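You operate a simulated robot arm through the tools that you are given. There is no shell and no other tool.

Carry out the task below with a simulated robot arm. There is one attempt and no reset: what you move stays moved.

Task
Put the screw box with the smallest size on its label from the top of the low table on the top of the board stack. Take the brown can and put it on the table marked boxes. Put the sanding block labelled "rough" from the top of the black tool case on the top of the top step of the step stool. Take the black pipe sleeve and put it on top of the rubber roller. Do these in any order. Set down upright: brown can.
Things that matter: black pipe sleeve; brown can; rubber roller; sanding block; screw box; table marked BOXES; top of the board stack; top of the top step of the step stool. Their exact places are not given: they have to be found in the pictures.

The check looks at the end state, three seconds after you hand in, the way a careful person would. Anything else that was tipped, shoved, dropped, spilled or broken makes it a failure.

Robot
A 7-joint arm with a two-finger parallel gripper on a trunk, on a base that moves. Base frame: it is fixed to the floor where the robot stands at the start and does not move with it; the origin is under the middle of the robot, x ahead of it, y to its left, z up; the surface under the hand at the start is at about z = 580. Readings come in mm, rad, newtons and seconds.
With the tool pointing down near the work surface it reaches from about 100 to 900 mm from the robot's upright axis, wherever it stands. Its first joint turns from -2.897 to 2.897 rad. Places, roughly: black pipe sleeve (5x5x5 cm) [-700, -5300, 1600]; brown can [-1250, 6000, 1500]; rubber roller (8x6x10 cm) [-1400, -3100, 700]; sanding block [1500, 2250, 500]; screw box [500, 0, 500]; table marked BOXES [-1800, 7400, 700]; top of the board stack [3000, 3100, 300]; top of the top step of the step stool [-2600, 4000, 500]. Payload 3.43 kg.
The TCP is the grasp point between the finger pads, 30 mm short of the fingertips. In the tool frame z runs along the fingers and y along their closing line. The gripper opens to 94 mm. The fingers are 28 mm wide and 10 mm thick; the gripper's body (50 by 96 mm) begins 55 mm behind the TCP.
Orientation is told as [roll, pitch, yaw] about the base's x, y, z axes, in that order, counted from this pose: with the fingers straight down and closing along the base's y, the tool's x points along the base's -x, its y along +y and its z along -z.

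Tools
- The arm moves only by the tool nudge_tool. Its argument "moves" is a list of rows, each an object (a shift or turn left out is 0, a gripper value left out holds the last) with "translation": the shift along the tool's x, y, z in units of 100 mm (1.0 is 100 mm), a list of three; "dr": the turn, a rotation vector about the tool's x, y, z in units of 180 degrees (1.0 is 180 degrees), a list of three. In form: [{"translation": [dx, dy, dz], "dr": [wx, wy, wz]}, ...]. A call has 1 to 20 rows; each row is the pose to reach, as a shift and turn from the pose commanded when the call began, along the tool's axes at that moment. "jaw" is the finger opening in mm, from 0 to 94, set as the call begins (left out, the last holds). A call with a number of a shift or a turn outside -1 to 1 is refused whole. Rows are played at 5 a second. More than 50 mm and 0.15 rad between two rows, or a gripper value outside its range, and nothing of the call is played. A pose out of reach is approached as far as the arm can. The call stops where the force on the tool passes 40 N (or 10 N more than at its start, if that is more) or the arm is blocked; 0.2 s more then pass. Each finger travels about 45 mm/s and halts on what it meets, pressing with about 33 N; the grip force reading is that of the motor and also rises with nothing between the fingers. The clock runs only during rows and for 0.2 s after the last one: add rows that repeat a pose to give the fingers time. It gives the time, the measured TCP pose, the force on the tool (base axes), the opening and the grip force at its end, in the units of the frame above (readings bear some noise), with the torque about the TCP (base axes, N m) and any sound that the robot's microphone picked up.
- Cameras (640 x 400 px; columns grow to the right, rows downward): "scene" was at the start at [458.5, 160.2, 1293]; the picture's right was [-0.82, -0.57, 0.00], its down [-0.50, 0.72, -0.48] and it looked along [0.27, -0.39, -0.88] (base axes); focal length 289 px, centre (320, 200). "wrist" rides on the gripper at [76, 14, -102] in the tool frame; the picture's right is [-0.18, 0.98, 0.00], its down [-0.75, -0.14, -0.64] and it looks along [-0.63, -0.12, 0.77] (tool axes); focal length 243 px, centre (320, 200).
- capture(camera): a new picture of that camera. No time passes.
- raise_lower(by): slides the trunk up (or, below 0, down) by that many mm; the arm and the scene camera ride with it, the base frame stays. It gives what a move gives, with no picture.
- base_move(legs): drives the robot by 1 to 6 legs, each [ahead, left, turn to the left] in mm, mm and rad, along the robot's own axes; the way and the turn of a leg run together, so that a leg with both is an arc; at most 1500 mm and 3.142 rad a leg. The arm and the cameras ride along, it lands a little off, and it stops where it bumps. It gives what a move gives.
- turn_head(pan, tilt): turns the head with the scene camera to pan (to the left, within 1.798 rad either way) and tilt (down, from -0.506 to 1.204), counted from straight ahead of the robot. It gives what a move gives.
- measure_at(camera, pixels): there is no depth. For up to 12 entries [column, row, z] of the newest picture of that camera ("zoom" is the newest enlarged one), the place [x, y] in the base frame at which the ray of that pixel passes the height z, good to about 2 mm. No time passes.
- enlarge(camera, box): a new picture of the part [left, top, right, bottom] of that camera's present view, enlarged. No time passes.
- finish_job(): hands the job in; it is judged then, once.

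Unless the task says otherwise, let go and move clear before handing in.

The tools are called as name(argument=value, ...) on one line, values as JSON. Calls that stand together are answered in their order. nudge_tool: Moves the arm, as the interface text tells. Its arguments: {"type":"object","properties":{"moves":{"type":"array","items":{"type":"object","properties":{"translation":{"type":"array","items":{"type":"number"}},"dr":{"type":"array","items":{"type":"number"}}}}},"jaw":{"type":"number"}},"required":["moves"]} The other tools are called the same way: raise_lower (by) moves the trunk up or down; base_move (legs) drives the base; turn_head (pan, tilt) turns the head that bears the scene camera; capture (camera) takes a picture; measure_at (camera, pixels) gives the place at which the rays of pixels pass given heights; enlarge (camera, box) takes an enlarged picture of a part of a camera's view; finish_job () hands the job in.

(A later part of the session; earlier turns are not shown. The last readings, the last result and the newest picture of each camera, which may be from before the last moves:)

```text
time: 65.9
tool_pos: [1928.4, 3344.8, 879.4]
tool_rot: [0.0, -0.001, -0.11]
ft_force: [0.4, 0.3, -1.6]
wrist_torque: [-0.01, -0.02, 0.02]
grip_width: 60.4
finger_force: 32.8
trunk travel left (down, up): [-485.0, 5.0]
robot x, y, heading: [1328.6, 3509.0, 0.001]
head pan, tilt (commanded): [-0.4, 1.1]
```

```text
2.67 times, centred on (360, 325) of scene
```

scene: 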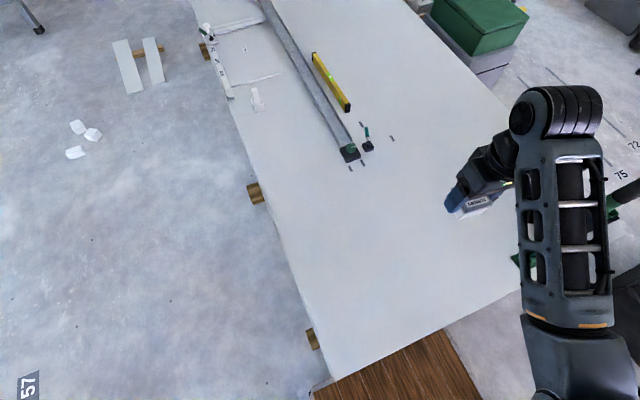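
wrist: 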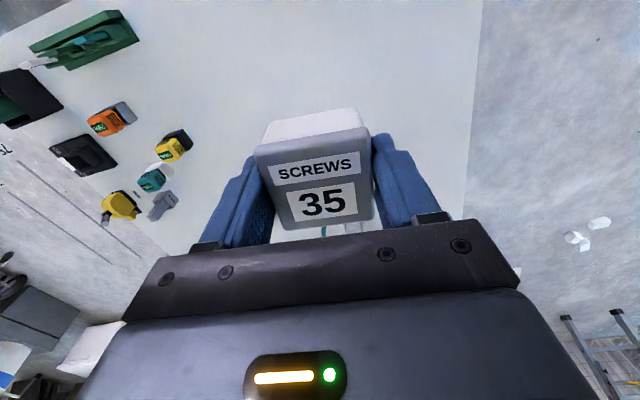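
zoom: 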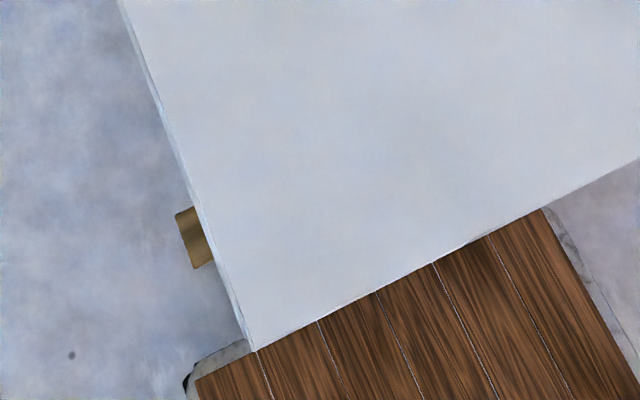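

The deck has abutted the stack's front edge at x≈1700, and comparing the two views gives a top height of about 314 mm. I'll back off 40 mm and check the arm before lowering.

base_move(legs=[[-40, 0, 0]])

turn_head(pan=-1.5, tilt=0.9)

capture(camera="scene")

```text
time: 66.8
tool_pos: [1888.5, 3344.0, 879.9]
tool_rot: [-0.002, -0.002, -0.109]
ft_force: [-0.6, -0.4, -2.8]
wrist_torque: [-0.01, -0.01, -0.05]
grip_width: 60.2
finger_force: 32.9
trunk travel left (down, up): [-485.0, 5.0]
robot x, y, heading: [1288.9, 3508.7, -0.001]
head pan, tilt (commanded): [-0.4, 1.1]
```

```text
time: 68.1
tool_pos: [1889.2, 3344.3, 880.4]
tool_rot: [0.0, -0.002, -0.109]
ft_force: [-0.1, -0.4, -1.8]
wrist_torque: [0.02, 0.01, -0.02]
grip_width: 60.1
finger_force: 33.3
trunk travel left (down, up): [-485.0, 5.0]
robot x, y, heading: [1289.7, 3505.8, 0.003]
head pan, tilt (commanded): [-1.499, 0.901]
```

```text
taken
```

scene: 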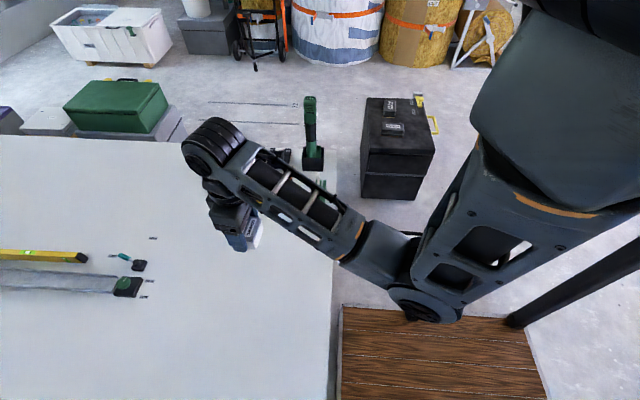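

The elbow hangs above the deck's front-right area at (430,300), and the forearm is roughly level. I'll lower the trunk in stages, starting with 250 mm.

raise_lower(by=-250)

capture(camera="scene")

capture(camera="wrist")

```text
time: 70.7
tool_pos: [1888.1, 3344.7, 630.5]
tool_rot: [0.001, -0.002, -0.11]
ft_force: [-0.4, 0.5, -1.9]
wrist_torque: [-0.02, 0.0, -0.01]
grip_width: 60.1
finger_force: 33.1
trunk travel left (down, up): [-235.0, 255.0]
robot x, y, heading: [1287.4, 3511.2, 0.003]
head pan, tilt (commanded): [-1.499, 0.901]
```

```text
taken
```

scene: 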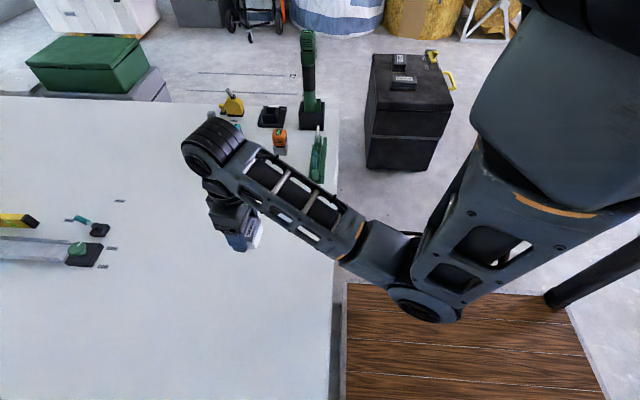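

```text
taken
```

wrist: 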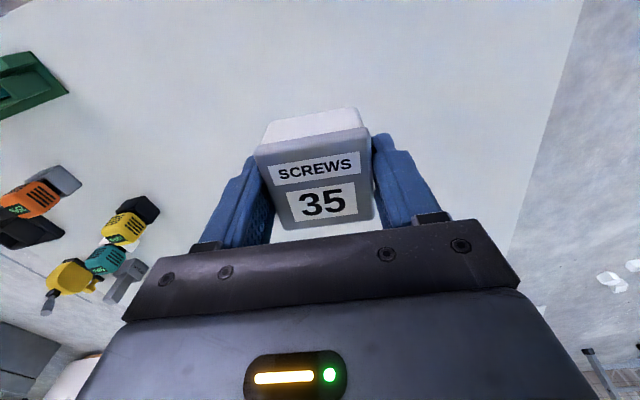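

The area below is clear, with tools only to the left in the wrist view. I'll lower another 180 mm.

raise_lower(by=-180)

capture(camera="scene")

capture(camera="wrist")

```text
time: 72.7
tool_pos: [1888.3, 3343.6, 449.3]
tool_rot: [-0.001, -0.002, -0.11]
ft_force: [0.1, 0.9, -2.6]
wrist_torque: [0.0, 0.0, -0.02]
grip_width: 60.2
finger_force: 33.3
trunk travel left (down, up): [-55.0, 435.0]
robot x, y, heading: [1289.0, 3508.2, 0.001]
head pan, tilt (commanded): [-1.499, 0.901]
```

```text
taken
```

scene: 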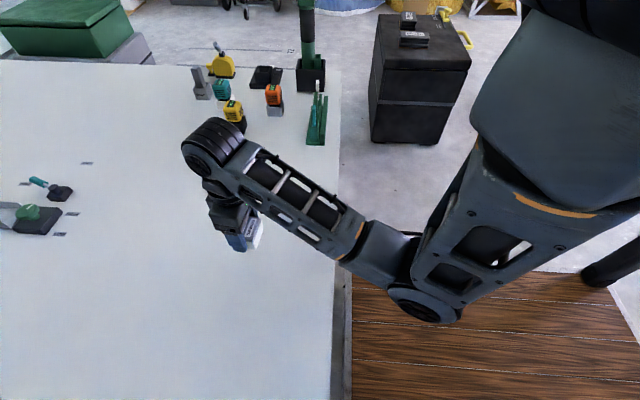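

```text
taken
```

wrist: 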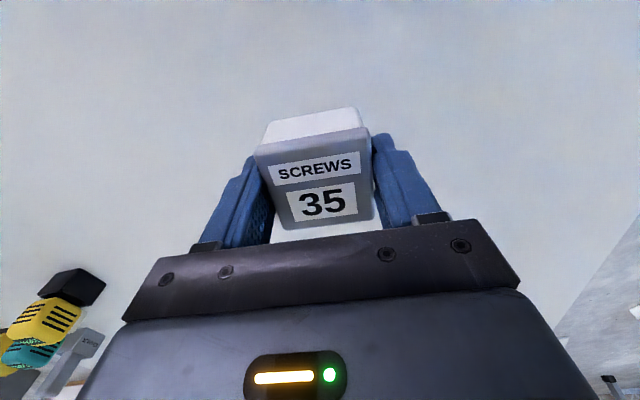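

TCP is at z=449 and I expect contact near 353. I'll lower with the arm to about 370, then creep down.

nudge_tool(moves=[{"translation": [0, 0, 0.3]}, {"translation": [0, 0, 0.6]}, {"translation": [0, 0, 0.78]}])

capture(camera="scene")

capture(camera="wrist")

```text
time: 73.5
tool_pos: [1889.1, 3343.3, 372.3]
tool_rot: [0.0, -0.001, -0.111]
ft_force: [0.4, 0.1, -2.6]
wrist_torque: [-0.02, -0.03, 0.01]
grip_width: 60.2
finger_force: 32.9
trunk travel left (down, up): [-55.0, 435.0]
robot x, y, heading: [1290.9, 3507.9, -0.003]
head pan, tilt (commanded): [-1.499, 0.901]
```

```text
taken
```

scene: 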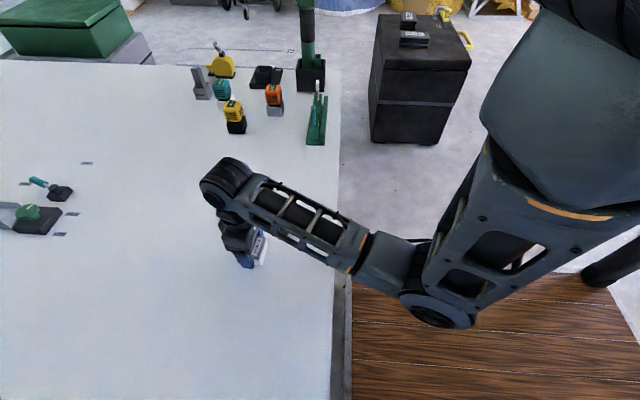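

```text
taken
```

wrist: 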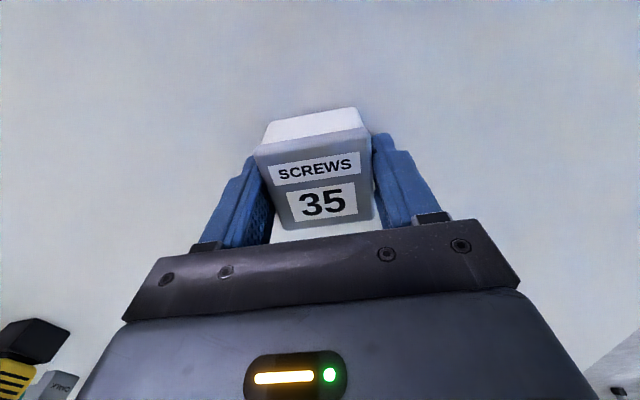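

No contact yet at z=372. I'll creep down in small steps and watch the vertical force.

nudge_tool(moves=[{"translation": [0, 0, 0.04]}, {"translation": [0, 0, 0.08]}, {"translation": [0, 0, 0.11]}])

nudge_tool(moves=[{"translation": [0, 0, 0.02]}, {"translation": [0, 0, 0.04]}])

nudge_tool(moves=[{"translation": [0, 0, 0.02]}, {"translation": [0, 0, 0.04]}])

```text
time: 74.3
tool_pos: [1888.4, 3344.3, 362.7]
tool_rot: [-0.001, -0.004, -0.109]
ft_force: [-1.9, -0.8, 36.0]
wrist_torque: [0.0, -0.02, 0.05]
grip_width: 60.4
finger_force: 32.8
trunk travel left (down, up): [-55.0, 435.0]
robot x, y, heading: [1287.3, 3505.3, -0.001]
head pan, tilt (commanded): [-1.499, 0.901]
```

```text
time: 74.9
tool_pos: [1888.3, 3343.6, 360.4]
tool_rot: [0.0, -0.009, -0.11]
ft_force: [-9.9, 3.2, 24.2]
wrist_torque: [0.48, 0.58, 0.16]
grip_width: 60.0
finger_force: 32.7
trunk travel left (down, up): [-55.0, 435.0]
robot x, y, heading: [1282.9, 3512.3, 0.0]
head pan, tilt (commanded): [-1.499, 0.901]
stopped in row 2: the force on the tool passed its limit at 50 N (the readings are from after the stop); the commanded pose is now the measured one
```

```text
time: 75.2
tool_pos: [1889.6, 3343.1, 359.9]
tool_rot: [-0.003, -0.008, -0.111]
ft_force: [-8.6, 1.1, 19.1]
wrist_torque: [0.68, 0.56, 0.18]
grip_width: 60.3
finger_force: 32.7
trunk travel left (down, up): [-55.0, 435.0]
robot x, y, heading: [1287.6, 3506.9, 0.003]
head pan, tilt (commanded): [-1.499, 0.901]
stopped in row 1: the force on the tool passed its limit at 45 N (the readings are from after the stop); the commanded pose is now the measured one
```

Contact came at z≈362, so the box rests on the boards. I'll ease up 1 mm, open, and rise.

nudge_tool(moves=[{"translation": [0, 0, -0.01]}])

nudge_tool(moves=[{}, {}, {}, {}, {}, {}], jaw=94)

nudge_tool(moves=[{"translation": [0, 0, -0.2]}, {"translation": [0, 0, -0.6]}, {"translation": [0, 0, -1.0]}])

capture(camera="wrist")

capture(camera="scene")

```text
time: 75.6
tool_pos: [1888.3, 3345.1, 360.2]
tool_rot: [-0.002, -0.006, -0.11]
ft_force: [-1.8, 0.0, 8.7]
wrist_torque: [0.33, 0.22, 0.08]
grip_width: 60.3
finger_force: 33.0
trunk travel left (down, up): [-55.0, 435.0]
robot x, y, heading: [1286.6, 3509.9, -0.001]
head pan, tilt (commanded): [-1.499, 0.901]
```

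```text
time: 77.0
tool_pos: [1888.1, 3343.9, 359.1]
tool_rot: [-0.001, -0.006, -0.11]
ft_force: [1.2, -1.1, 0.8]
wrist_torque: [0.03, -0.02, -0.05]
grip_width: 93.1
finger_force: 0.1
trunk travel left (down, up): [-55.0, 435.0]
robot x, y, heading: [1288.0, 3509.7, 0.0]
head pan, tilt (commanded): [-1.499, 0.901]
```

```text
time: 77.8
tool_pos: [1883.1, 3351.1, 448.4]
tool_rot: [0.008, 0.004, -0.111]
ft_force: [1.9, 2.5, 0.0]
wrist_torque: [-0.17, 0.17, 0.03]
grip_width: 93.8
finger_force: 0.1
out of reach, approached as far as the arm can: row 3
trunk travel left (down, up): [-55.0, 435.0]
robot x, y, heading: [1287.1, 3507.8, -0.004]
head pan, tilt (commanded): [-1.499, 0.901]
```

```text
taken
```

wrist: 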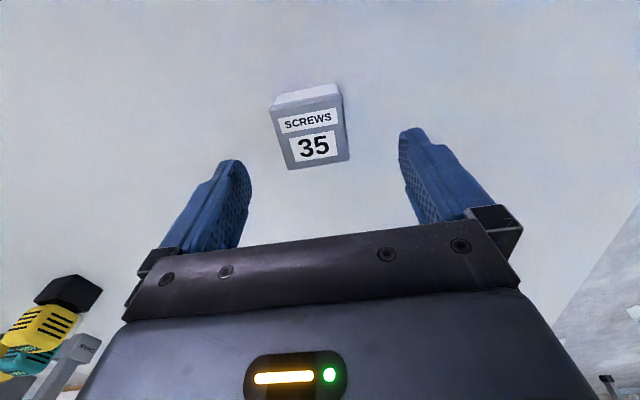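

```text
taken
```

scene: 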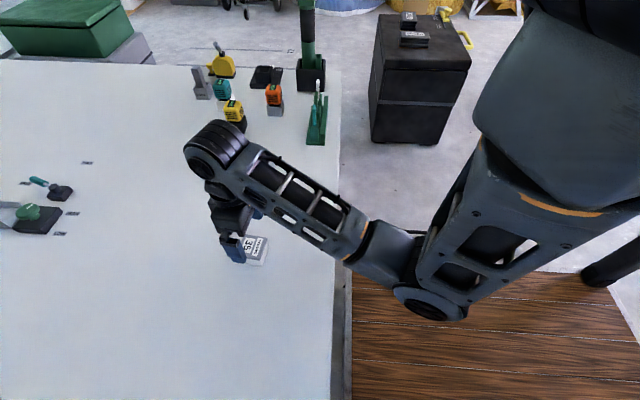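

Box 35 sits upright on the stack at (258,250) in the scene view. Next is the ROUGH sanding block: I'll raise the trunk, back away, and slide right to the tool case.

raise_lower(by=300)

base_move(legs=[[-650, 0, 0], [0, -1080, 0]])

turn_head(pan=-0.2, tilt=0.85)

capture(camera="scene")

```text
time: 80.8
tool_pos: [1882.4, 3350.5, 749.0]
tool_rot: [0.009, 0.002, -0.112]
ft_force: [1.0, 0.2, 1.1]
wrist_torque: [0.03, -0.02, -0.01]
grip_width: 94.0
finger_force: 0.1
trunk travel left (down, up): [-355.0, 135.0]
robot x, y, heading: [1289.5, 3507.9, -0.004]
head pan, tilt (commanded): [-1.499, 0.901]
```

```text
time: 89.7
tool_pos: [1223.5, 2242.1, 748.6]
tool_rot: [0.009, 0.003, -0.117]
ft_force: [0.8, -0.4, -0.6]
wrist_torque: [0.0, 0.01, 0.02]
grip_width: 94.0
finger_force: 0.0
trunk travel left (down, up): [-355.0, 135.0]
robot x, y, heading: [633.0, 2404.7, -0.008]
head pan, tilt (commanded): [-1.499, 0.901]
```

```text
time: 91.2
tool_pos: [1224.7, 2243.1, 748.0]
tool_rot: [0.007, 0.002, -0.117]
ft_force: [-1.0, 0.5, 0.6]
wrist_torque: [0.04, 0.01, 0.0]
grip_width: 93.9
finger_force: 0.1
trunk travel left (down, up): [-355.0, 135.0]
robot x, y, heading: [629.7, 2405.2, 0.0]
head pan, tilt (commanded): [-0.201, 0.85]
```

```text
taken
```

scene: 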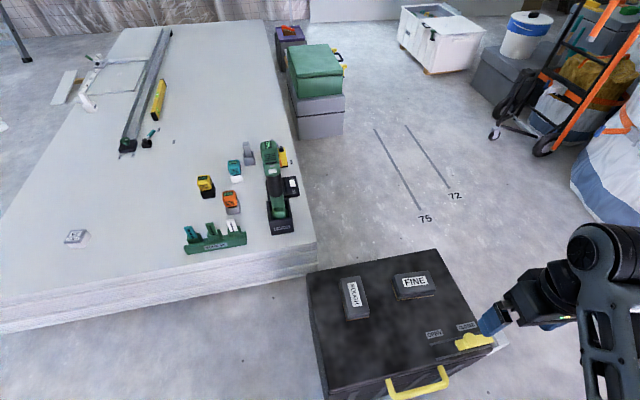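

The case top is visible with ROUGH at (353,297) and FINE at (414,284). I'll take the wrist view as well, to triangulate the block's position and height.

capture(camera="wrist")

enlarge(camera="scene", box=[300, 240, 460, 340])

```text
taken
```

wrist: 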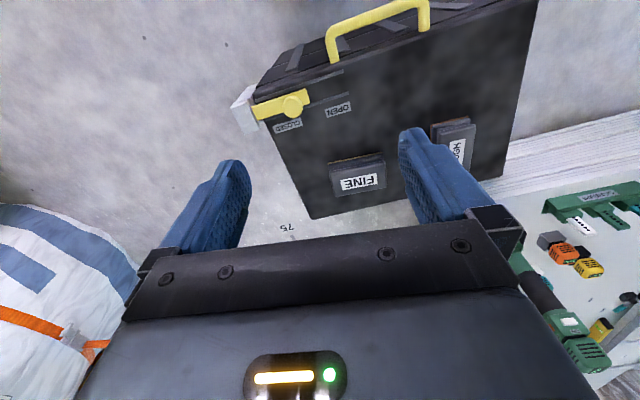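

```text
4.00 times, centred on (380, 290) of scene
```

zoom: 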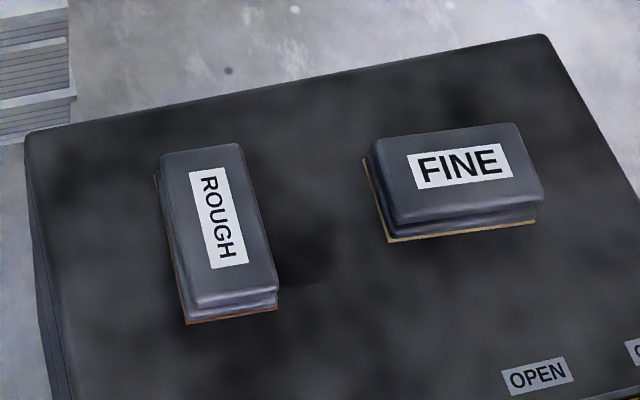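

I'll compare case corners and block corners at two heights in both cameras.

measure_at(camera="scene", pixels=[[435.5, 249.5, 350], [435.5, 249.5, 450], [307, 274, 350], [307, 274, 450], [340.5, 279, 350], [340.5, 279, 450], [360, 277, 350], [360, 277, 450], [349, 315, 350], [349, 315, 450], [369, 312.5, 350], [369, 312.5, 450]])

measure_at(camera="wrist", pixels=[[312, 219, 350], [312, 219, 450], [431, 126, 350], [431, 126, 450], [475, 124, 350], [475, 124, 450], [536, 5, 350], [536, 5, 450]])

enlarge(camera="wrist", box=[280, 90, 520, 240])

```text
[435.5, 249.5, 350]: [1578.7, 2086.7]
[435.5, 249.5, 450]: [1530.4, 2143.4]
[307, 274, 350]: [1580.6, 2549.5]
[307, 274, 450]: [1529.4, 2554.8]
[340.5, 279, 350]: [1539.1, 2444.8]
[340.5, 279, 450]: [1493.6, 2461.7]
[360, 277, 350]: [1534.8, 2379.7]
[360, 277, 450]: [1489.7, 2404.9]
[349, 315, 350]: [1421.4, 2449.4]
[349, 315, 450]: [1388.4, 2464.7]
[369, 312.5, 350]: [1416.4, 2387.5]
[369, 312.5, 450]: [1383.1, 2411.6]
```

```text
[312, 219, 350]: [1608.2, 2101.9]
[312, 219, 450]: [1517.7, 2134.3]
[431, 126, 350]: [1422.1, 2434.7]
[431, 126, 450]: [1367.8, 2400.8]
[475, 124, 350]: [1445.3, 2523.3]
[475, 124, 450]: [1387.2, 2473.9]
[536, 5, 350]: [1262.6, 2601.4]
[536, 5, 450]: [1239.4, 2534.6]
```

```text
2.67 times, centred on (400, 165) of wrist
```

zoom: 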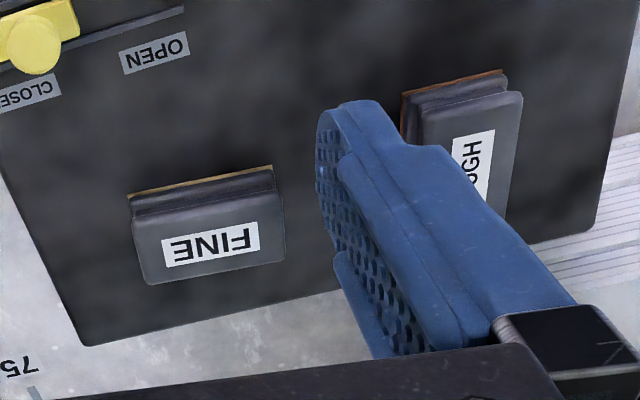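

The case top works out at z≈420. ROUGH's top is at z≈462, centred at about (1434,2438), about 105×54 mm, with its long side along x and yaw about -0.045. I'll move the base ahead 150 and left 190 so the hand comes over the block.

base_move(legs=[[150, 190, 0]])

turn_head(pan=-0.5, tilt=1.1)

capture(camera="scene")

capture(camera="wrist")

```text
time: 93.0
tool_pos: [1374.4, 2433.2, 748.8]
tool_rot: [0.008, 0.004, -0.113]
ft_force: [0.0, 0.0, -0.6]
wrist_torque: [0.05, 0.04, 0.01]
grip_width: 93.9
finger_force: 0.1
trunk travel left (down, up): [-355.0, 135.0]
robot x, y, heading: [782.0, 2594.1, -0.005]
head pan, tilt (commanded): [-0.201, 0.85]
```

```text
time: 93.8
tool_pos: [1374.9, 2433.6, 748.5]
tool_rot: [0.01, 0.004, -0.113]
ft_force: [-0.4, 0.2, -0.2]
wrist_torque: [-0.01, 0.02, 0.02]
grip_width: 94.0
finger_force: 0.0
trunk travel left (down, up): [-355.0, 135.0]
robot x, y, heading: [782.2, 2591.9, 0.002]
head pan, tilt (commanded): [-0.499, 1.1]
```

```text
taken
```

scene: 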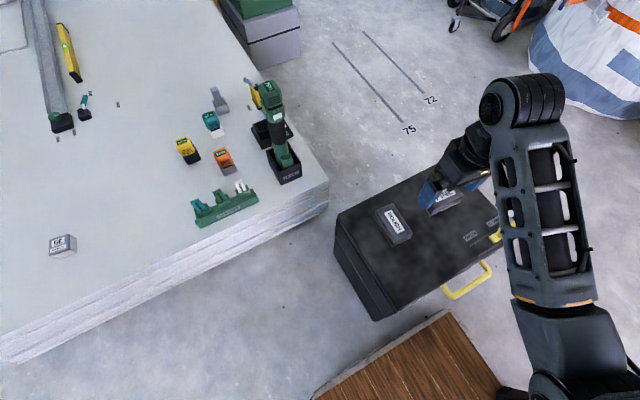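

```text
taken
```

wrist: 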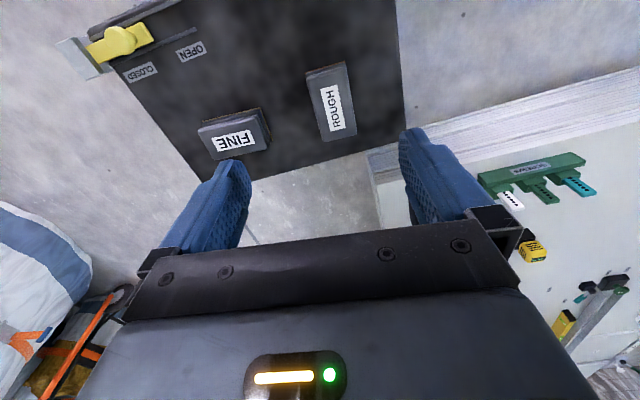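

Both blocks are visible in the wrist view, ROUGH at (332,100). I'll measure its corners at z=462.

enlarge(camera="wrist", box=[280, 50, 376, 150])

enlarge(camera="scene", box=[360, 190, 440, 260])

```text
4.00 times, centred on (328, 100) of wrist
```

zoom: 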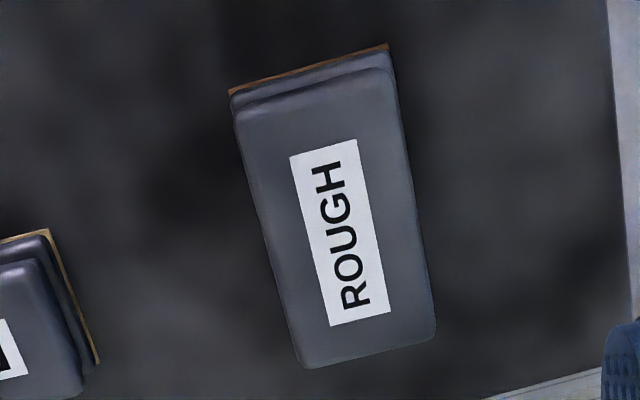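

```text
5.71 times, centred on (400, 225) of scene
```

zoom: 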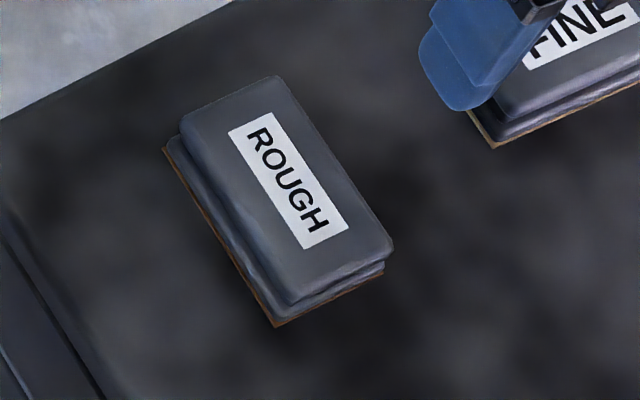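

measure_at(camera="wrist", pixels=[[306.25, 77.5, 462], [346.75, 67, 462], [357.25, 133.75, 462], [323.75, 142, 462], [305.5, 73, 421], [345, 61.5, 421]])

measure_at(camera="scene", pixels=[[375.6, 210.6, 462], [392.5, 203.7, 462], [412.7, 233.8, 462], [394.8, 243.2, 462], [392.2, 247, 421], [411, 238, 421]])

```text
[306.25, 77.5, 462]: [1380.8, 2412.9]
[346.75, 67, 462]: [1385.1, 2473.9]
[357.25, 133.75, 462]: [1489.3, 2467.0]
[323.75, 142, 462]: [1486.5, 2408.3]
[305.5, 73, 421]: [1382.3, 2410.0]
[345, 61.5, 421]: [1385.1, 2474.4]
```

```text
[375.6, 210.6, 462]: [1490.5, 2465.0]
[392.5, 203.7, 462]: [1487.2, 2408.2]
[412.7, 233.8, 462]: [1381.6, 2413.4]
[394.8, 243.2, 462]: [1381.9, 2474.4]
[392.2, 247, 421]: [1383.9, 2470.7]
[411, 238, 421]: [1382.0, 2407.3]
```

Both cameras agree: centre (1435,2441), width about 60 mm, yaw about -0.05. I'll shift over it while descending about 100 mm.

nudge_tool(moves=[{"translation": [-0.25, 0.06, 0.25], "dr": [0, 0, -0.01]}, {"translation": [-0.5, 0.12, 0.5], "dr": [0, 0, -0.019]}, {"translation": [-0.59, 0.14, 0.9], "dr": [0, 0, -0.019]}, {"translation": [-0.59, 0.14, 1.0], "dr": [0, 0, -0.019]}])

capture(camera="wrist")

capture(camera="scene")

```text
time: 94.8
tool_pos: [1434.2, 2442.2, 647.4]
tool_rot: [0.009, 0.004, -0.055]
ft_force: [-0.2, -0.3, -1.2]
wrist_torque: [0.02, -0.03, 0.02]
grip_width: 94.1
finger_force: 0.1
trunk travel left (down, up): [-355.0, 135.0]
robot x, y, heading: [779.2, 2596.4, 0.0]
head pan, tilt (commanded): [-0.499, 1.1]
```

```text
taken
```

wrist: 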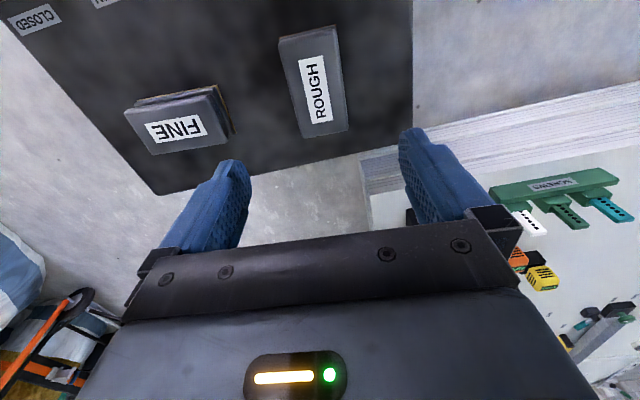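

```text
taken
```

scene: 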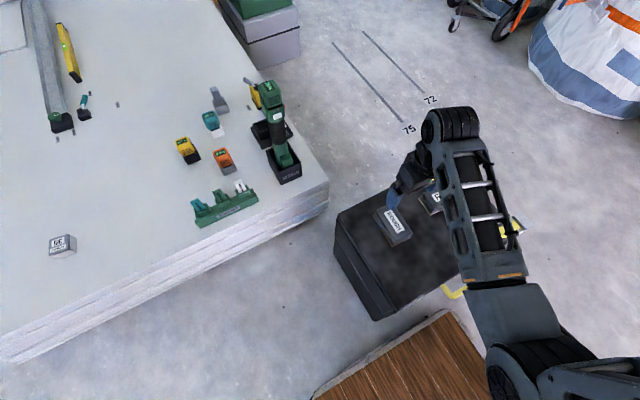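

I'll check the right finger's clearance to the FINE block before going lower.

measure_at(camera="wrist", pixels=[[217, 87, 462], [230, 140, 462], [233, 135, 421], [278, 40, 462], [338, 27, 462], [347, 130, 462], [303, 138, 462]])

nudge_tool(moves=[{"translation": [0, 0, 0.4], "dr": [0.003, 0, 0]}, {"translation": [0, 0, 0.8], "dr": [0.003, 0, 0]}, {"translation": [0, 0, 1.0], "dr": [0.003, 0, 0]}])

capture(camera="wrist")

capture(camera="scene")

```text
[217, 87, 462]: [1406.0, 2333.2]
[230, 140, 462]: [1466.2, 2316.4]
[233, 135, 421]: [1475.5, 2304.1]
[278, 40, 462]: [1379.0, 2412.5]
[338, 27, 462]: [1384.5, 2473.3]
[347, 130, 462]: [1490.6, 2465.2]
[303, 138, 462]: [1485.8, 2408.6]
```

```text
time: 95.6
tool_pos: [1433.6, 2441.3, 548.4]
tool_rot: [-0.003, 0.006, -0.054]
ft_force: [0.0, 0.4, 0.4]
wrist_torque: [-0.02, 0.01, -0.01]
grip_width: 94.0
finger_force: 0.0
trunk travel left (down, up): [-355.0, 135.0]
robot x, y, heading: [784.5, 2594.1, -0.008]
head pan, tilt (commanded): [-0.499, 1.1]
```

```text
taken
```

wrist: 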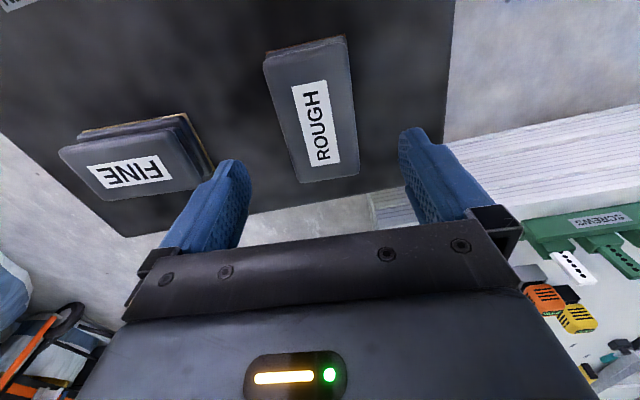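

```text
taken
```

scene: 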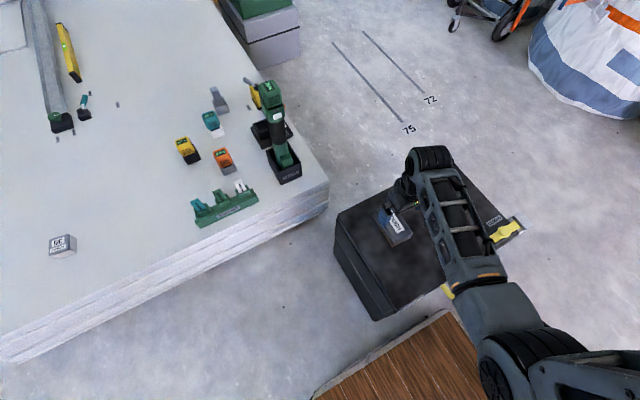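

FINE's edge at y≈2333 leaves about 50 mm to the finger, so that's clear. I'll descend another 65 mm and check the forearm against the case.

nudge_tool(moves=[{"translation": [0, 0, 0.35]}, {"translation": [0, 0, 0.65]}])

capture(camera="wrist")

enlarge(camera="scene", box=[320, 120, 600, 400])

```text
time: 96.2
tool_pos: [1434.7, 2443.3, 483.2]
tool_rot: [-0.003, 0.003, -0.054]
ft_force: [-0.2, 0.6, 0.6]
wrist_torque: [-0.01, -0.03, 0.0]
grip_width: 93.8
finger_force: 0.0
trunk travel left (down, up): [-355.0, 135.0]
robot x, y, heading: [779.3, 2593.2, -0.002]
head pan, tilt (commanded): [-0.499, 1.1]
```

```text
taken
```

wrist: 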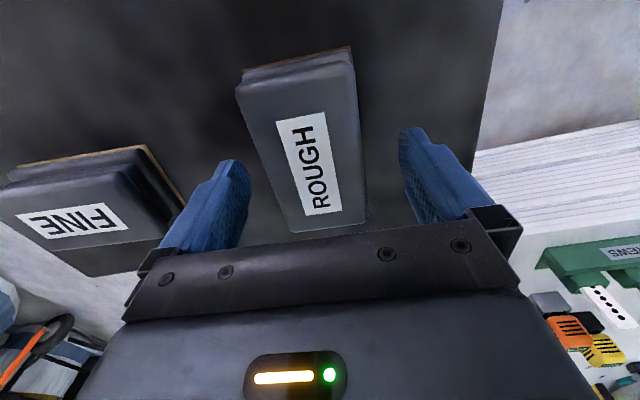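

```text
1.43 times, centred on (460, 260) of scene
```

zoom: 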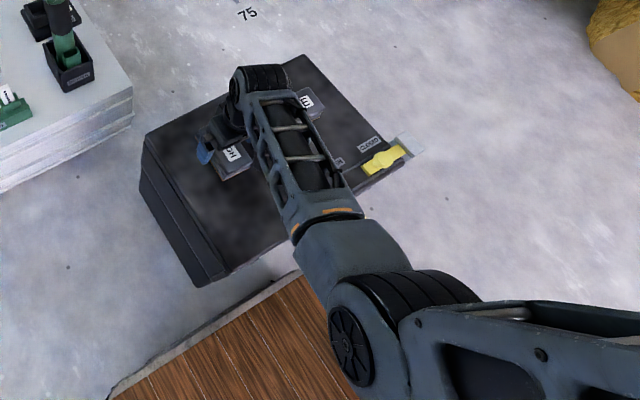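

Everything is clear and the block is between the fingers. I'll go down the last 25 mm and grip.

nudge_tool(moves=[{"translation": [0, 0, 0.13]}, {"translation": [0, 0, 0.25]}])

nudge_tool(moves=[{}, {}, {}, {}, {}, {}], jaw=40)

capture(camera="wrist")

```text
time: 96.8
tool_pos: [1433.3, 2442.4, 459.2]
tool_rot: [-0.002, 0.003, -0.054]
ft_force: [0.2, 0.2, 0.4]
wrist_torque: [0.0, 0.02, 0.02]
grip_width: 93.9
finger_force: 0.1
trunk travel left (down, up): [-355.0, 135.0]
robot x, y, heading: [781.4, 2591.3, -0.0]
head pan, tilt (commanded): [-0.499, 1.1]
```

```text
time: 98.2
tool_pos: [1434.4, 2442.6, 458.6]
tool_rot: [-0.003, 0.003, -0.054]
ft_force: [0.3, -0.3, -0.6]
wrist_torque: [0.02, -0.05, 0.0]
grip_width: 64.5
finger_force: 33.3
trunk travel left (down, up): [-355.0, 135.0]
robot x, y, heading: [780.3, 2598.5, -0.002]
head pan, tilt (commanded): [-0.499, 1.1]
```

```text
taken
```

wrist: 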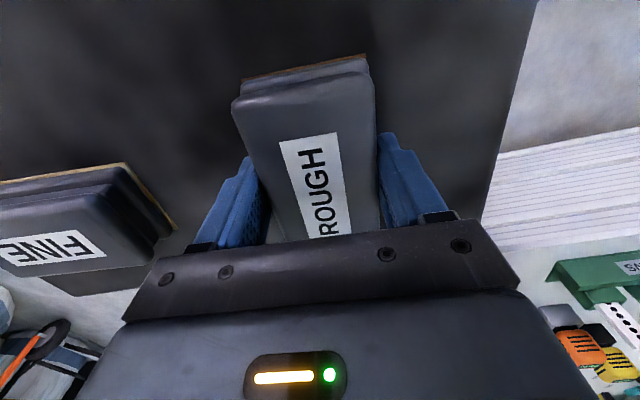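

It's gripped at 64.5 mm with 33 N. I'll lift it off the case with the arm and then the trunk.

nudge_tool(moves=[{"translation": [0, 0, -0.2]}, {"translation": [0, 0, -0.6]}, {"translation": [0, 0, -1.0]}])

raise_lower(by=130)

capture(camera="wrist")

turn_head(pan=1.79, tilt=0.4)

capture(camera="scene")

```text
time: 99.0
tool_pos: [1434.3, 2444.1, 556.9]
tool_rot: [0.0, 0.003, -0.055]
ft_force: [-0.6, 0.2, -1.2]
wrist_torque: [0.01, 0.04, -0.02]
grip_width: 64.4
finger_force: 32.4
trunk travel left (down, up): [-355.0, 135.0]
robot x, y, heading: [782.1, 2593.3, -0.003]
head pan, tilt (commanded): [-0.499, 1.1]
```

```text
time: 100.5
tool_pos: [1434.6, 2443.1, 687.0]
tool_rot: [-0.002, 0.003, -0.052]
ft_force: [0.2, -0.3, -1.8]
wrist_torque: [0.0, 0.01, 0.0]
grip_width: 64.3
finger_force: 32.8
trunk travel left (down, up): [-485.0, 5.0]
robot x, y, heading: [780.9, 2594.5, -0.002]
head pan, tilt (commanded): [-0.499, 1.1]
```

```text
taken
```

wrist: 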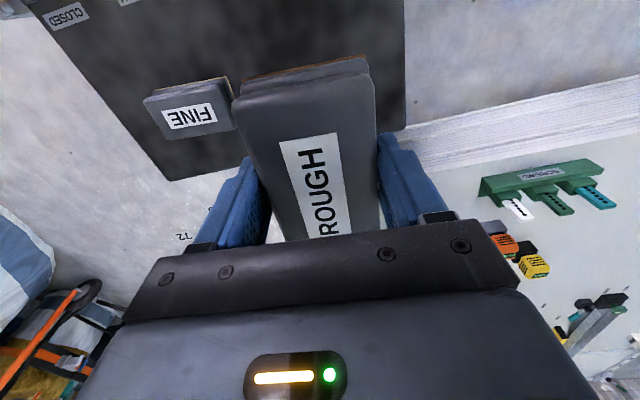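

```text
time: 102.7
tool_pos: [1434.9, 2443.6, 686.3]
tool_rot: [-0.001, 0.004, -0.053]
ft_force: [-0.2, -0.5, -1.7]
wrist_torque: [-0.01, 0.0, -0.01]
grip_width: 64.1
finger_force: 32.6
trunk travel left (down, up): [-485.0, 5.0]
robot x, y, heading: [779.3, 2594.5, 0.001]
head pan, tilt (commanded): [1.791, 0.4]
```

```text
taken
```

scene: 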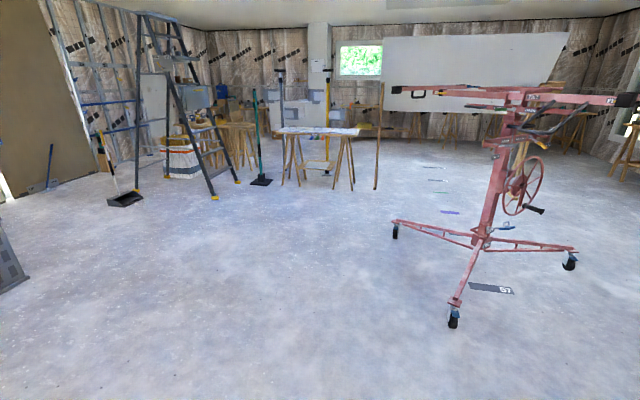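

The stool should be behind-left. I'll back away from the case and rotate to face about (-2600,4000), where there's free floor around.

base_move(legs=[[-700, 0, 0], [0, 0, 1.4], [0, 0, 1.25]])

turn_head(pan=0.0, tilt=0.4)

capture(camera="scene")

```text
time: 113.2
tool_pos: [-436.9, 3026.4, 686.8]
tool_rot: [-0.001, 0.005, 2.623]
ft_force: [-0.2, -0.2, -0.9]
wrist_torque: [-0.04, 0.01, 0.0]
grip_width: 64.6
finger_force: 33.1
trunk travel left (down, up): [-485.0, 5.0]
robot x, y, heading: [76.7, 2598.1, 2.674]
head pan, tilt (commanded): [1.791, 0.4]
```

```text
time: 115.0
tool_pos: [-436.5, 3025.5, 686.5]
tool_rot: [-0.002, 0.003, 2.625]
ft_force: [0.4, 0.6, -1.3]
wrist_torque: [-0.04, 0.03, 0.05]
grip_width: 64.4
finger_force: 32.6
trunk travel left (down, up): [-485.0, 5.0]
robot x, y, heading: [79.3, 2600.7, 2.679]
head pan, tilt (commanded): [0.0, 0.4]
```

```text
taken
```

scene: 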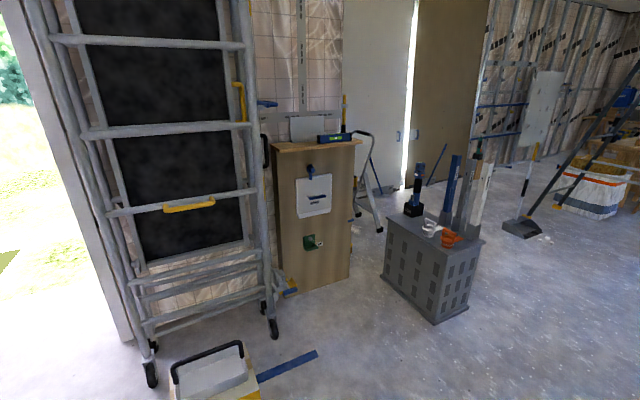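

A small silver step stool is partly hidden behind the wooden cabinet near (368,180). I'll enlarge it and measure the floor positions around it.

enlarge(camera="scene", box=[250, 80, 490, 330])

measure_at(camera="scene", pixels=[[380, 230, 0], [357, 215, 0], [350, 270, 0], [278, 290, 0], [383, 278, 0], [435, 323, 0], [470, 305, 0], [273, 335, 0], [255, 385, 0], [505, 228, 0]])

```text
1.60 times, centred on (370, 205) of scene
```

zoom: 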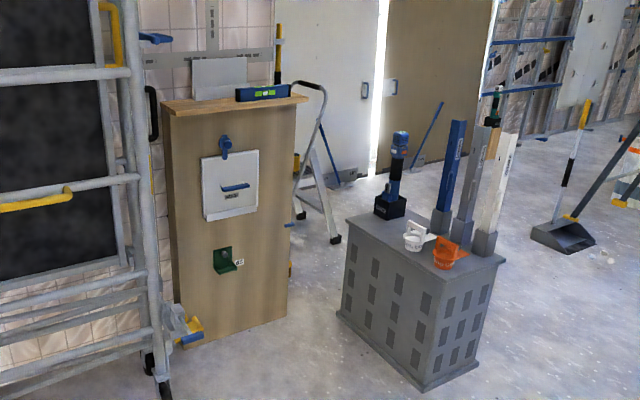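

```text
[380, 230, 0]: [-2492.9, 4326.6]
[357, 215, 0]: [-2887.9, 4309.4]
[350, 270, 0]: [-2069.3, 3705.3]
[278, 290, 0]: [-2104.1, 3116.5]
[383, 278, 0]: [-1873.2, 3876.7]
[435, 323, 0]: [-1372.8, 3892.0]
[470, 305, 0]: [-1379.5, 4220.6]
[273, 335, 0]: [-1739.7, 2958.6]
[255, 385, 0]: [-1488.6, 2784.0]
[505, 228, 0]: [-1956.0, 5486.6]
```

The stool stands at x≈-2500 to -2890, y≈4000–4330, tucked between the cabinet and the wall. I'll face -x and slide over to y≈4700 to see an approach past the gray crate.

base_move(legs=[[0, 0, 0.463], [0, -1100, 0], [0, -1000, 0]])

turn_head(pan=0.0, tilt=0.45)

capture(camera="scene")

```text
time: 126.8
tool_pos: [-541.8, 4876.1, 687.0]
tool_rot: [-0.002, 0.004, 3.074]
ft_force: [0.0, -0.6, -0.8]
wrist_torque: [-0.04, -0.01, -0.04]
grip_width: 64.5
finger_force: 33.3
trunk travel left (down, up): [-485.0, 5.0]
robot x, y, heading: [109.8, 4719.3, 3.127]
head pan, tilt (commanded): [0.0, 0.4]
```

```text
time: 127.4
tool_pos: [-541.2, 4875.8, 687.0]
tool_rot: [-0.002, 0.003, 3.076]
ft_force: [-0.4, 0.9, -1.0]
wrist_torque: [-0.03, 0.0, 0.0]
grip_width: 64.7
finger_force: 32.8
trunk travel left (down, up): [-485.0, 5.0]
robot x, y, heading: [112.4, 4726.1, 3.128]
head pan, tilt (commanded): [0.0, 0.45]
```

```text
taken
```

scene: 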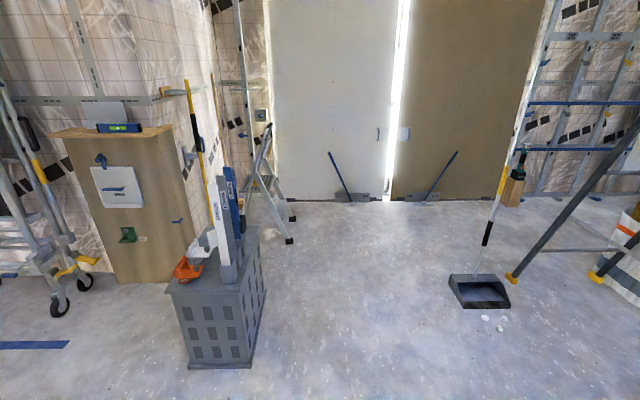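

The stool is now visible at (270,190), with open floor to its right up to the dustpan at (480,290). I'll enlarge it.

enlarge(camera="scene", box=[200, 100, 328, 260])

measure_at(camera="scene", pixels=[[290, 243, 0], [295, 220, 0], [249, 366, 0], [190, 366, 0], [265, 300, 0], [465, 307, 0], [505, 307, 0], [515, 283, 0], [345, 200, 0], [280, 200, 0]])

```text
2.50 times, centred on (264, 180) of scene
```

zoom: 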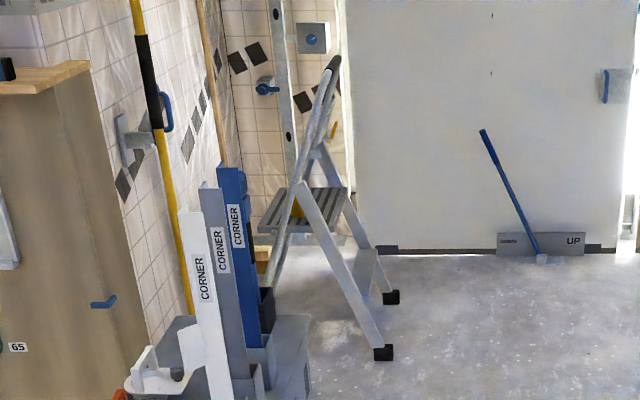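

```text
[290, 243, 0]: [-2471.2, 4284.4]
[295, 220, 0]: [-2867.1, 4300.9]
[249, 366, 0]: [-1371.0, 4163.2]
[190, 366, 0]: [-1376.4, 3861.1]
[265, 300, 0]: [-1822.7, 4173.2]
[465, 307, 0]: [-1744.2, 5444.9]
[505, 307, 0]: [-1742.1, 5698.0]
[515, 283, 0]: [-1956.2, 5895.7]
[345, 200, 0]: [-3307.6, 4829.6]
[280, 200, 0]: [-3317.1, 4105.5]
```

The stool's feet are at (-2471,4284) and (-2867,4301), with a handrail leaning up on one side. I need a closer view to see the top step relative to the rail, so I'll drive ahead 1200 mm.

base_move(legs=[[1250, -80, 0.014]])

turn_head(pan=0.35, tilt=0.55)

capture(camera="scene")

```text
time: 133.9
tool_pos: [-1826.8, 4956.2, 687.5]
tool_rot: [-0.003, 0.004, 3.091]
ft_force: [0.2, 0.0, -1.2]
wrist_torque: [-0.01, -0.03, -0.04]
grip_width: 64.5
finger_force: 33.3
trunk travel left (down, up): [-485.0, 5.0]
robot x, y, heading: [-1170.8, 4808.7, -3.142]
head pan, tilt (commanded): [0.0, 0.45]
```

```text
time: 134.7
tool_pos: [-1826.0, 4955.2, 687.1]
tool_rot: [-0.002, 0.004, 3.09]
ft_force: [0.6, -0.4, -0.9]
wrist_torque: [0.01, -0.02, -0.02]
grip_width: 64.3
finger_force: 32.7
trunk travel left (down, up): [-485.0, 5.0]
robot x, y, heading: [-1170.0, 4807.4, -3.137]
head pan, tilt (commanded): [0.351, 0.55]
```

```text
taken
```

scene: 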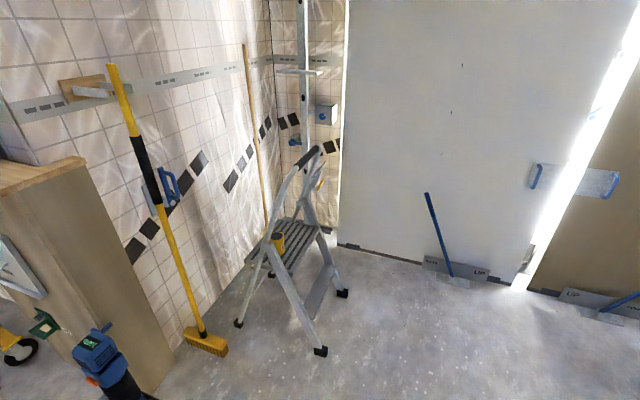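

enlarge(camera="scene", box=[210, 130, 370, 370])

measure_at(camera="scene", pixels=[[320, 355, 0], [343, 296, 0], [238, 326, 0], [272, 275, 0], [320, 150, 800], [295, 165, 800], [282, 245, 450], [282, 245, 550], [297, 220, 450], [297, 220, 550], [200, 350, 0]])

```text
1.67 times, centred on (290, 250) of scene
```

zoom: 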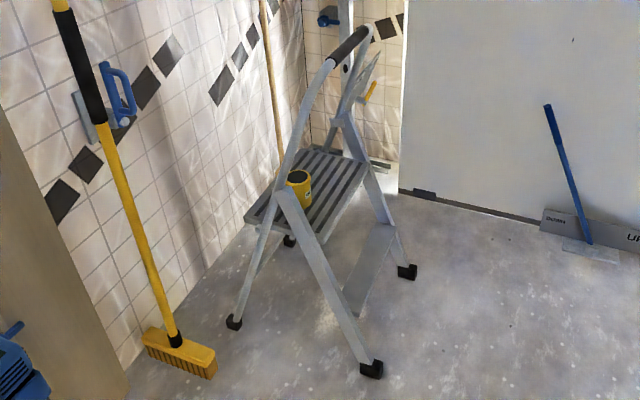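

```text
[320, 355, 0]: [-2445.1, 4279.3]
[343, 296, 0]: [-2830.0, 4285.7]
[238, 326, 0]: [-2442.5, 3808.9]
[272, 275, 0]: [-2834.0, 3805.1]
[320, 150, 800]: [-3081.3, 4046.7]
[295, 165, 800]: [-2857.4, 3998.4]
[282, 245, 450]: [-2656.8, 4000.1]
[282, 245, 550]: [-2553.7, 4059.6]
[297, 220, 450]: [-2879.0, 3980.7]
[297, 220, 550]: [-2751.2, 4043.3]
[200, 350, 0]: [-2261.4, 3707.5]
```

The stool's top step is the ribbed plate with a yellow tape measure on it at (277,240), and the rail leans up over it. I'll measure the plate corners and rail points at candidate heights.

measure_at(camera="scene", pixels=[[245, 263, 450], [245, 263, 500], [293, 274, 450], [293, 274, 500], [320, 229, 450], [320, 229, 500], [284, 220, 450], [284, 220, 500], [277, 242, 500], [296, 167, 950], [320, 150, 950]])

enlarge(camera="scene", box=[230, 140, 350, 290])

```text
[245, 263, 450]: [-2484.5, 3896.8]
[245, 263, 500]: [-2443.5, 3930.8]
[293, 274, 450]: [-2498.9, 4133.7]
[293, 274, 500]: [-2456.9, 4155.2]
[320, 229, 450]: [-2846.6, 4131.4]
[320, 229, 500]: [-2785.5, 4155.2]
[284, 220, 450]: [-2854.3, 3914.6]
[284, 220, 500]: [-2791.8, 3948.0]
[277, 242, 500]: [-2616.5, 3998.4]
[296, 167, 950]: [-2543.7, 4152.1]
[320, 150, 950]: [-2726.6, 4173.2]
```

```text
2.67 times, centred on (290, 215) of scene
```

zoom: 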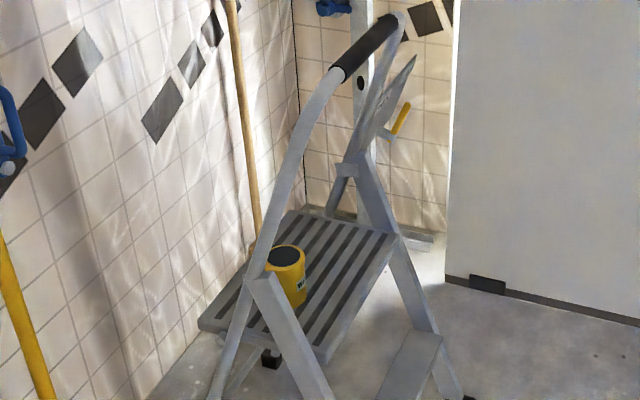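

The plate sits at z≈482, spanning x -2463…-2805 and y 3918…4148. The rail crossbar runs at about y≈4160, z≈950, so the hand has to enter below it. I'll look at my arm to gauge how high the wrist and forearm stand above the TCP.

turn_head(pan=-0.6, tilt=0.9)

capture(camera="scene")

capture(camera="wrist")

```text
time: 135.9
tool_pos: [-1824.8, 4955.2, 687.3]
tool_rot: [-0.002, 0.003, 3.091]
ft_force: [0.6, 0.0, -0.4]
wrist_torque: [-0.01, -0.01, -0.02]
grip_width: 64.4
finger_force: 32.7
trunk travel left (down, up): [-485.0, 5.0]
robot x, y, heading: [-1173.3, 4809.0, -3.146]
head pan, tilt (commanded): [-0.6, 0.901]
```

```text
taken
```

scene: 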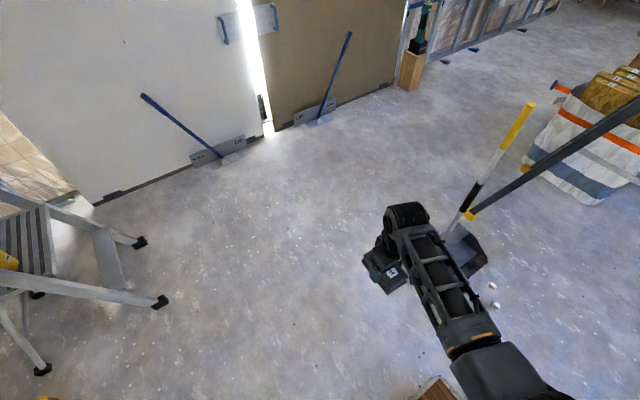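

```text
taken
```

wrist: 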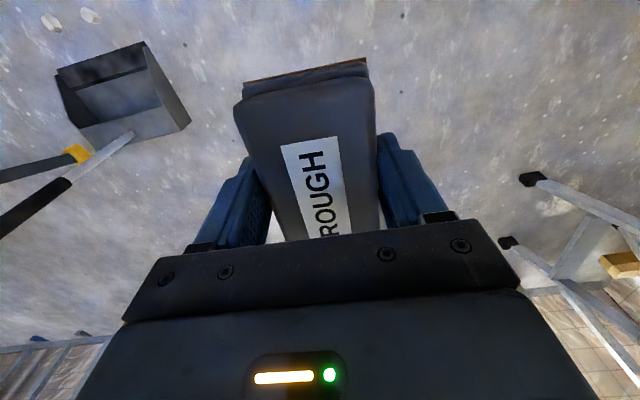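

My forearm runs back and to the robot's right from the wrist, so I'll come in facing about -115° to keep the forearm lined up with the opening under the rail. I'll go to about (-1870,4900) and turn there.

base_move(legs=[[700, -100, 0], [0, 0, 1.134]])

turn_head(pan=-0.1, tilt=0.7)

capture(camera="scene")

capture(camera="wrist")

```text
time: 142.6
tool_pos: [-2288.3, 4385.9, 687.9]
tool_rot: [-0.001, 0.004, -2.071]
ft_force: [-0.4, 1.0, -0.7]
wrist_torque: [0.03, 0.02, 0.0]
grip_width: 64.2
finger_force: 32.8
trunk travel left (down, up): [-485.0, 5.0]
robot x, y, heading: [-1873.6, 4912.8, -2.017]
head pan, tilt (commanded): [-0.6, 0.901]
```

```text
time: 143.6
tool_pos: [-2288.2, 4386.8, 687.0]
tool_rot: [-0.002, 0.003, -2.073]
ft_force: [-1.1, -0.2, -1.5]
wrist_torque: [0.0, -0.02, 0.03]
grip_width: 64.3
finger_force: 33.3
trunk travel left (down, up): [-485.0, 5.0]
robot x, y, heading: [-1870.7, 4909.5, -2.019]
head pan, tilt (commanded): [-0.099, 0.7]
```

```text
taken
```

scene: 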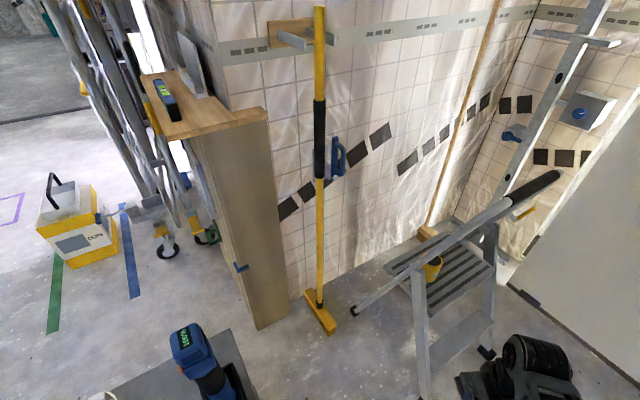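

```text
taken
```

wrist: 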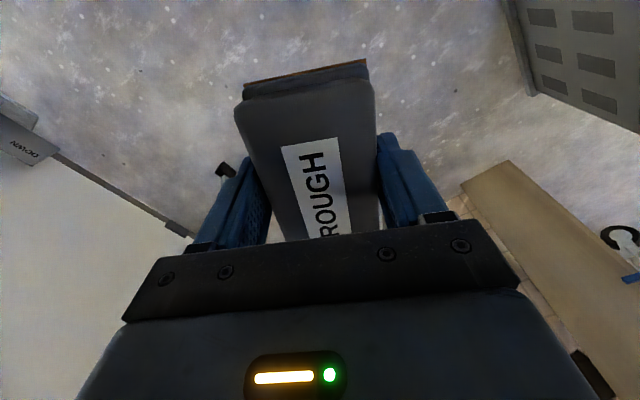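

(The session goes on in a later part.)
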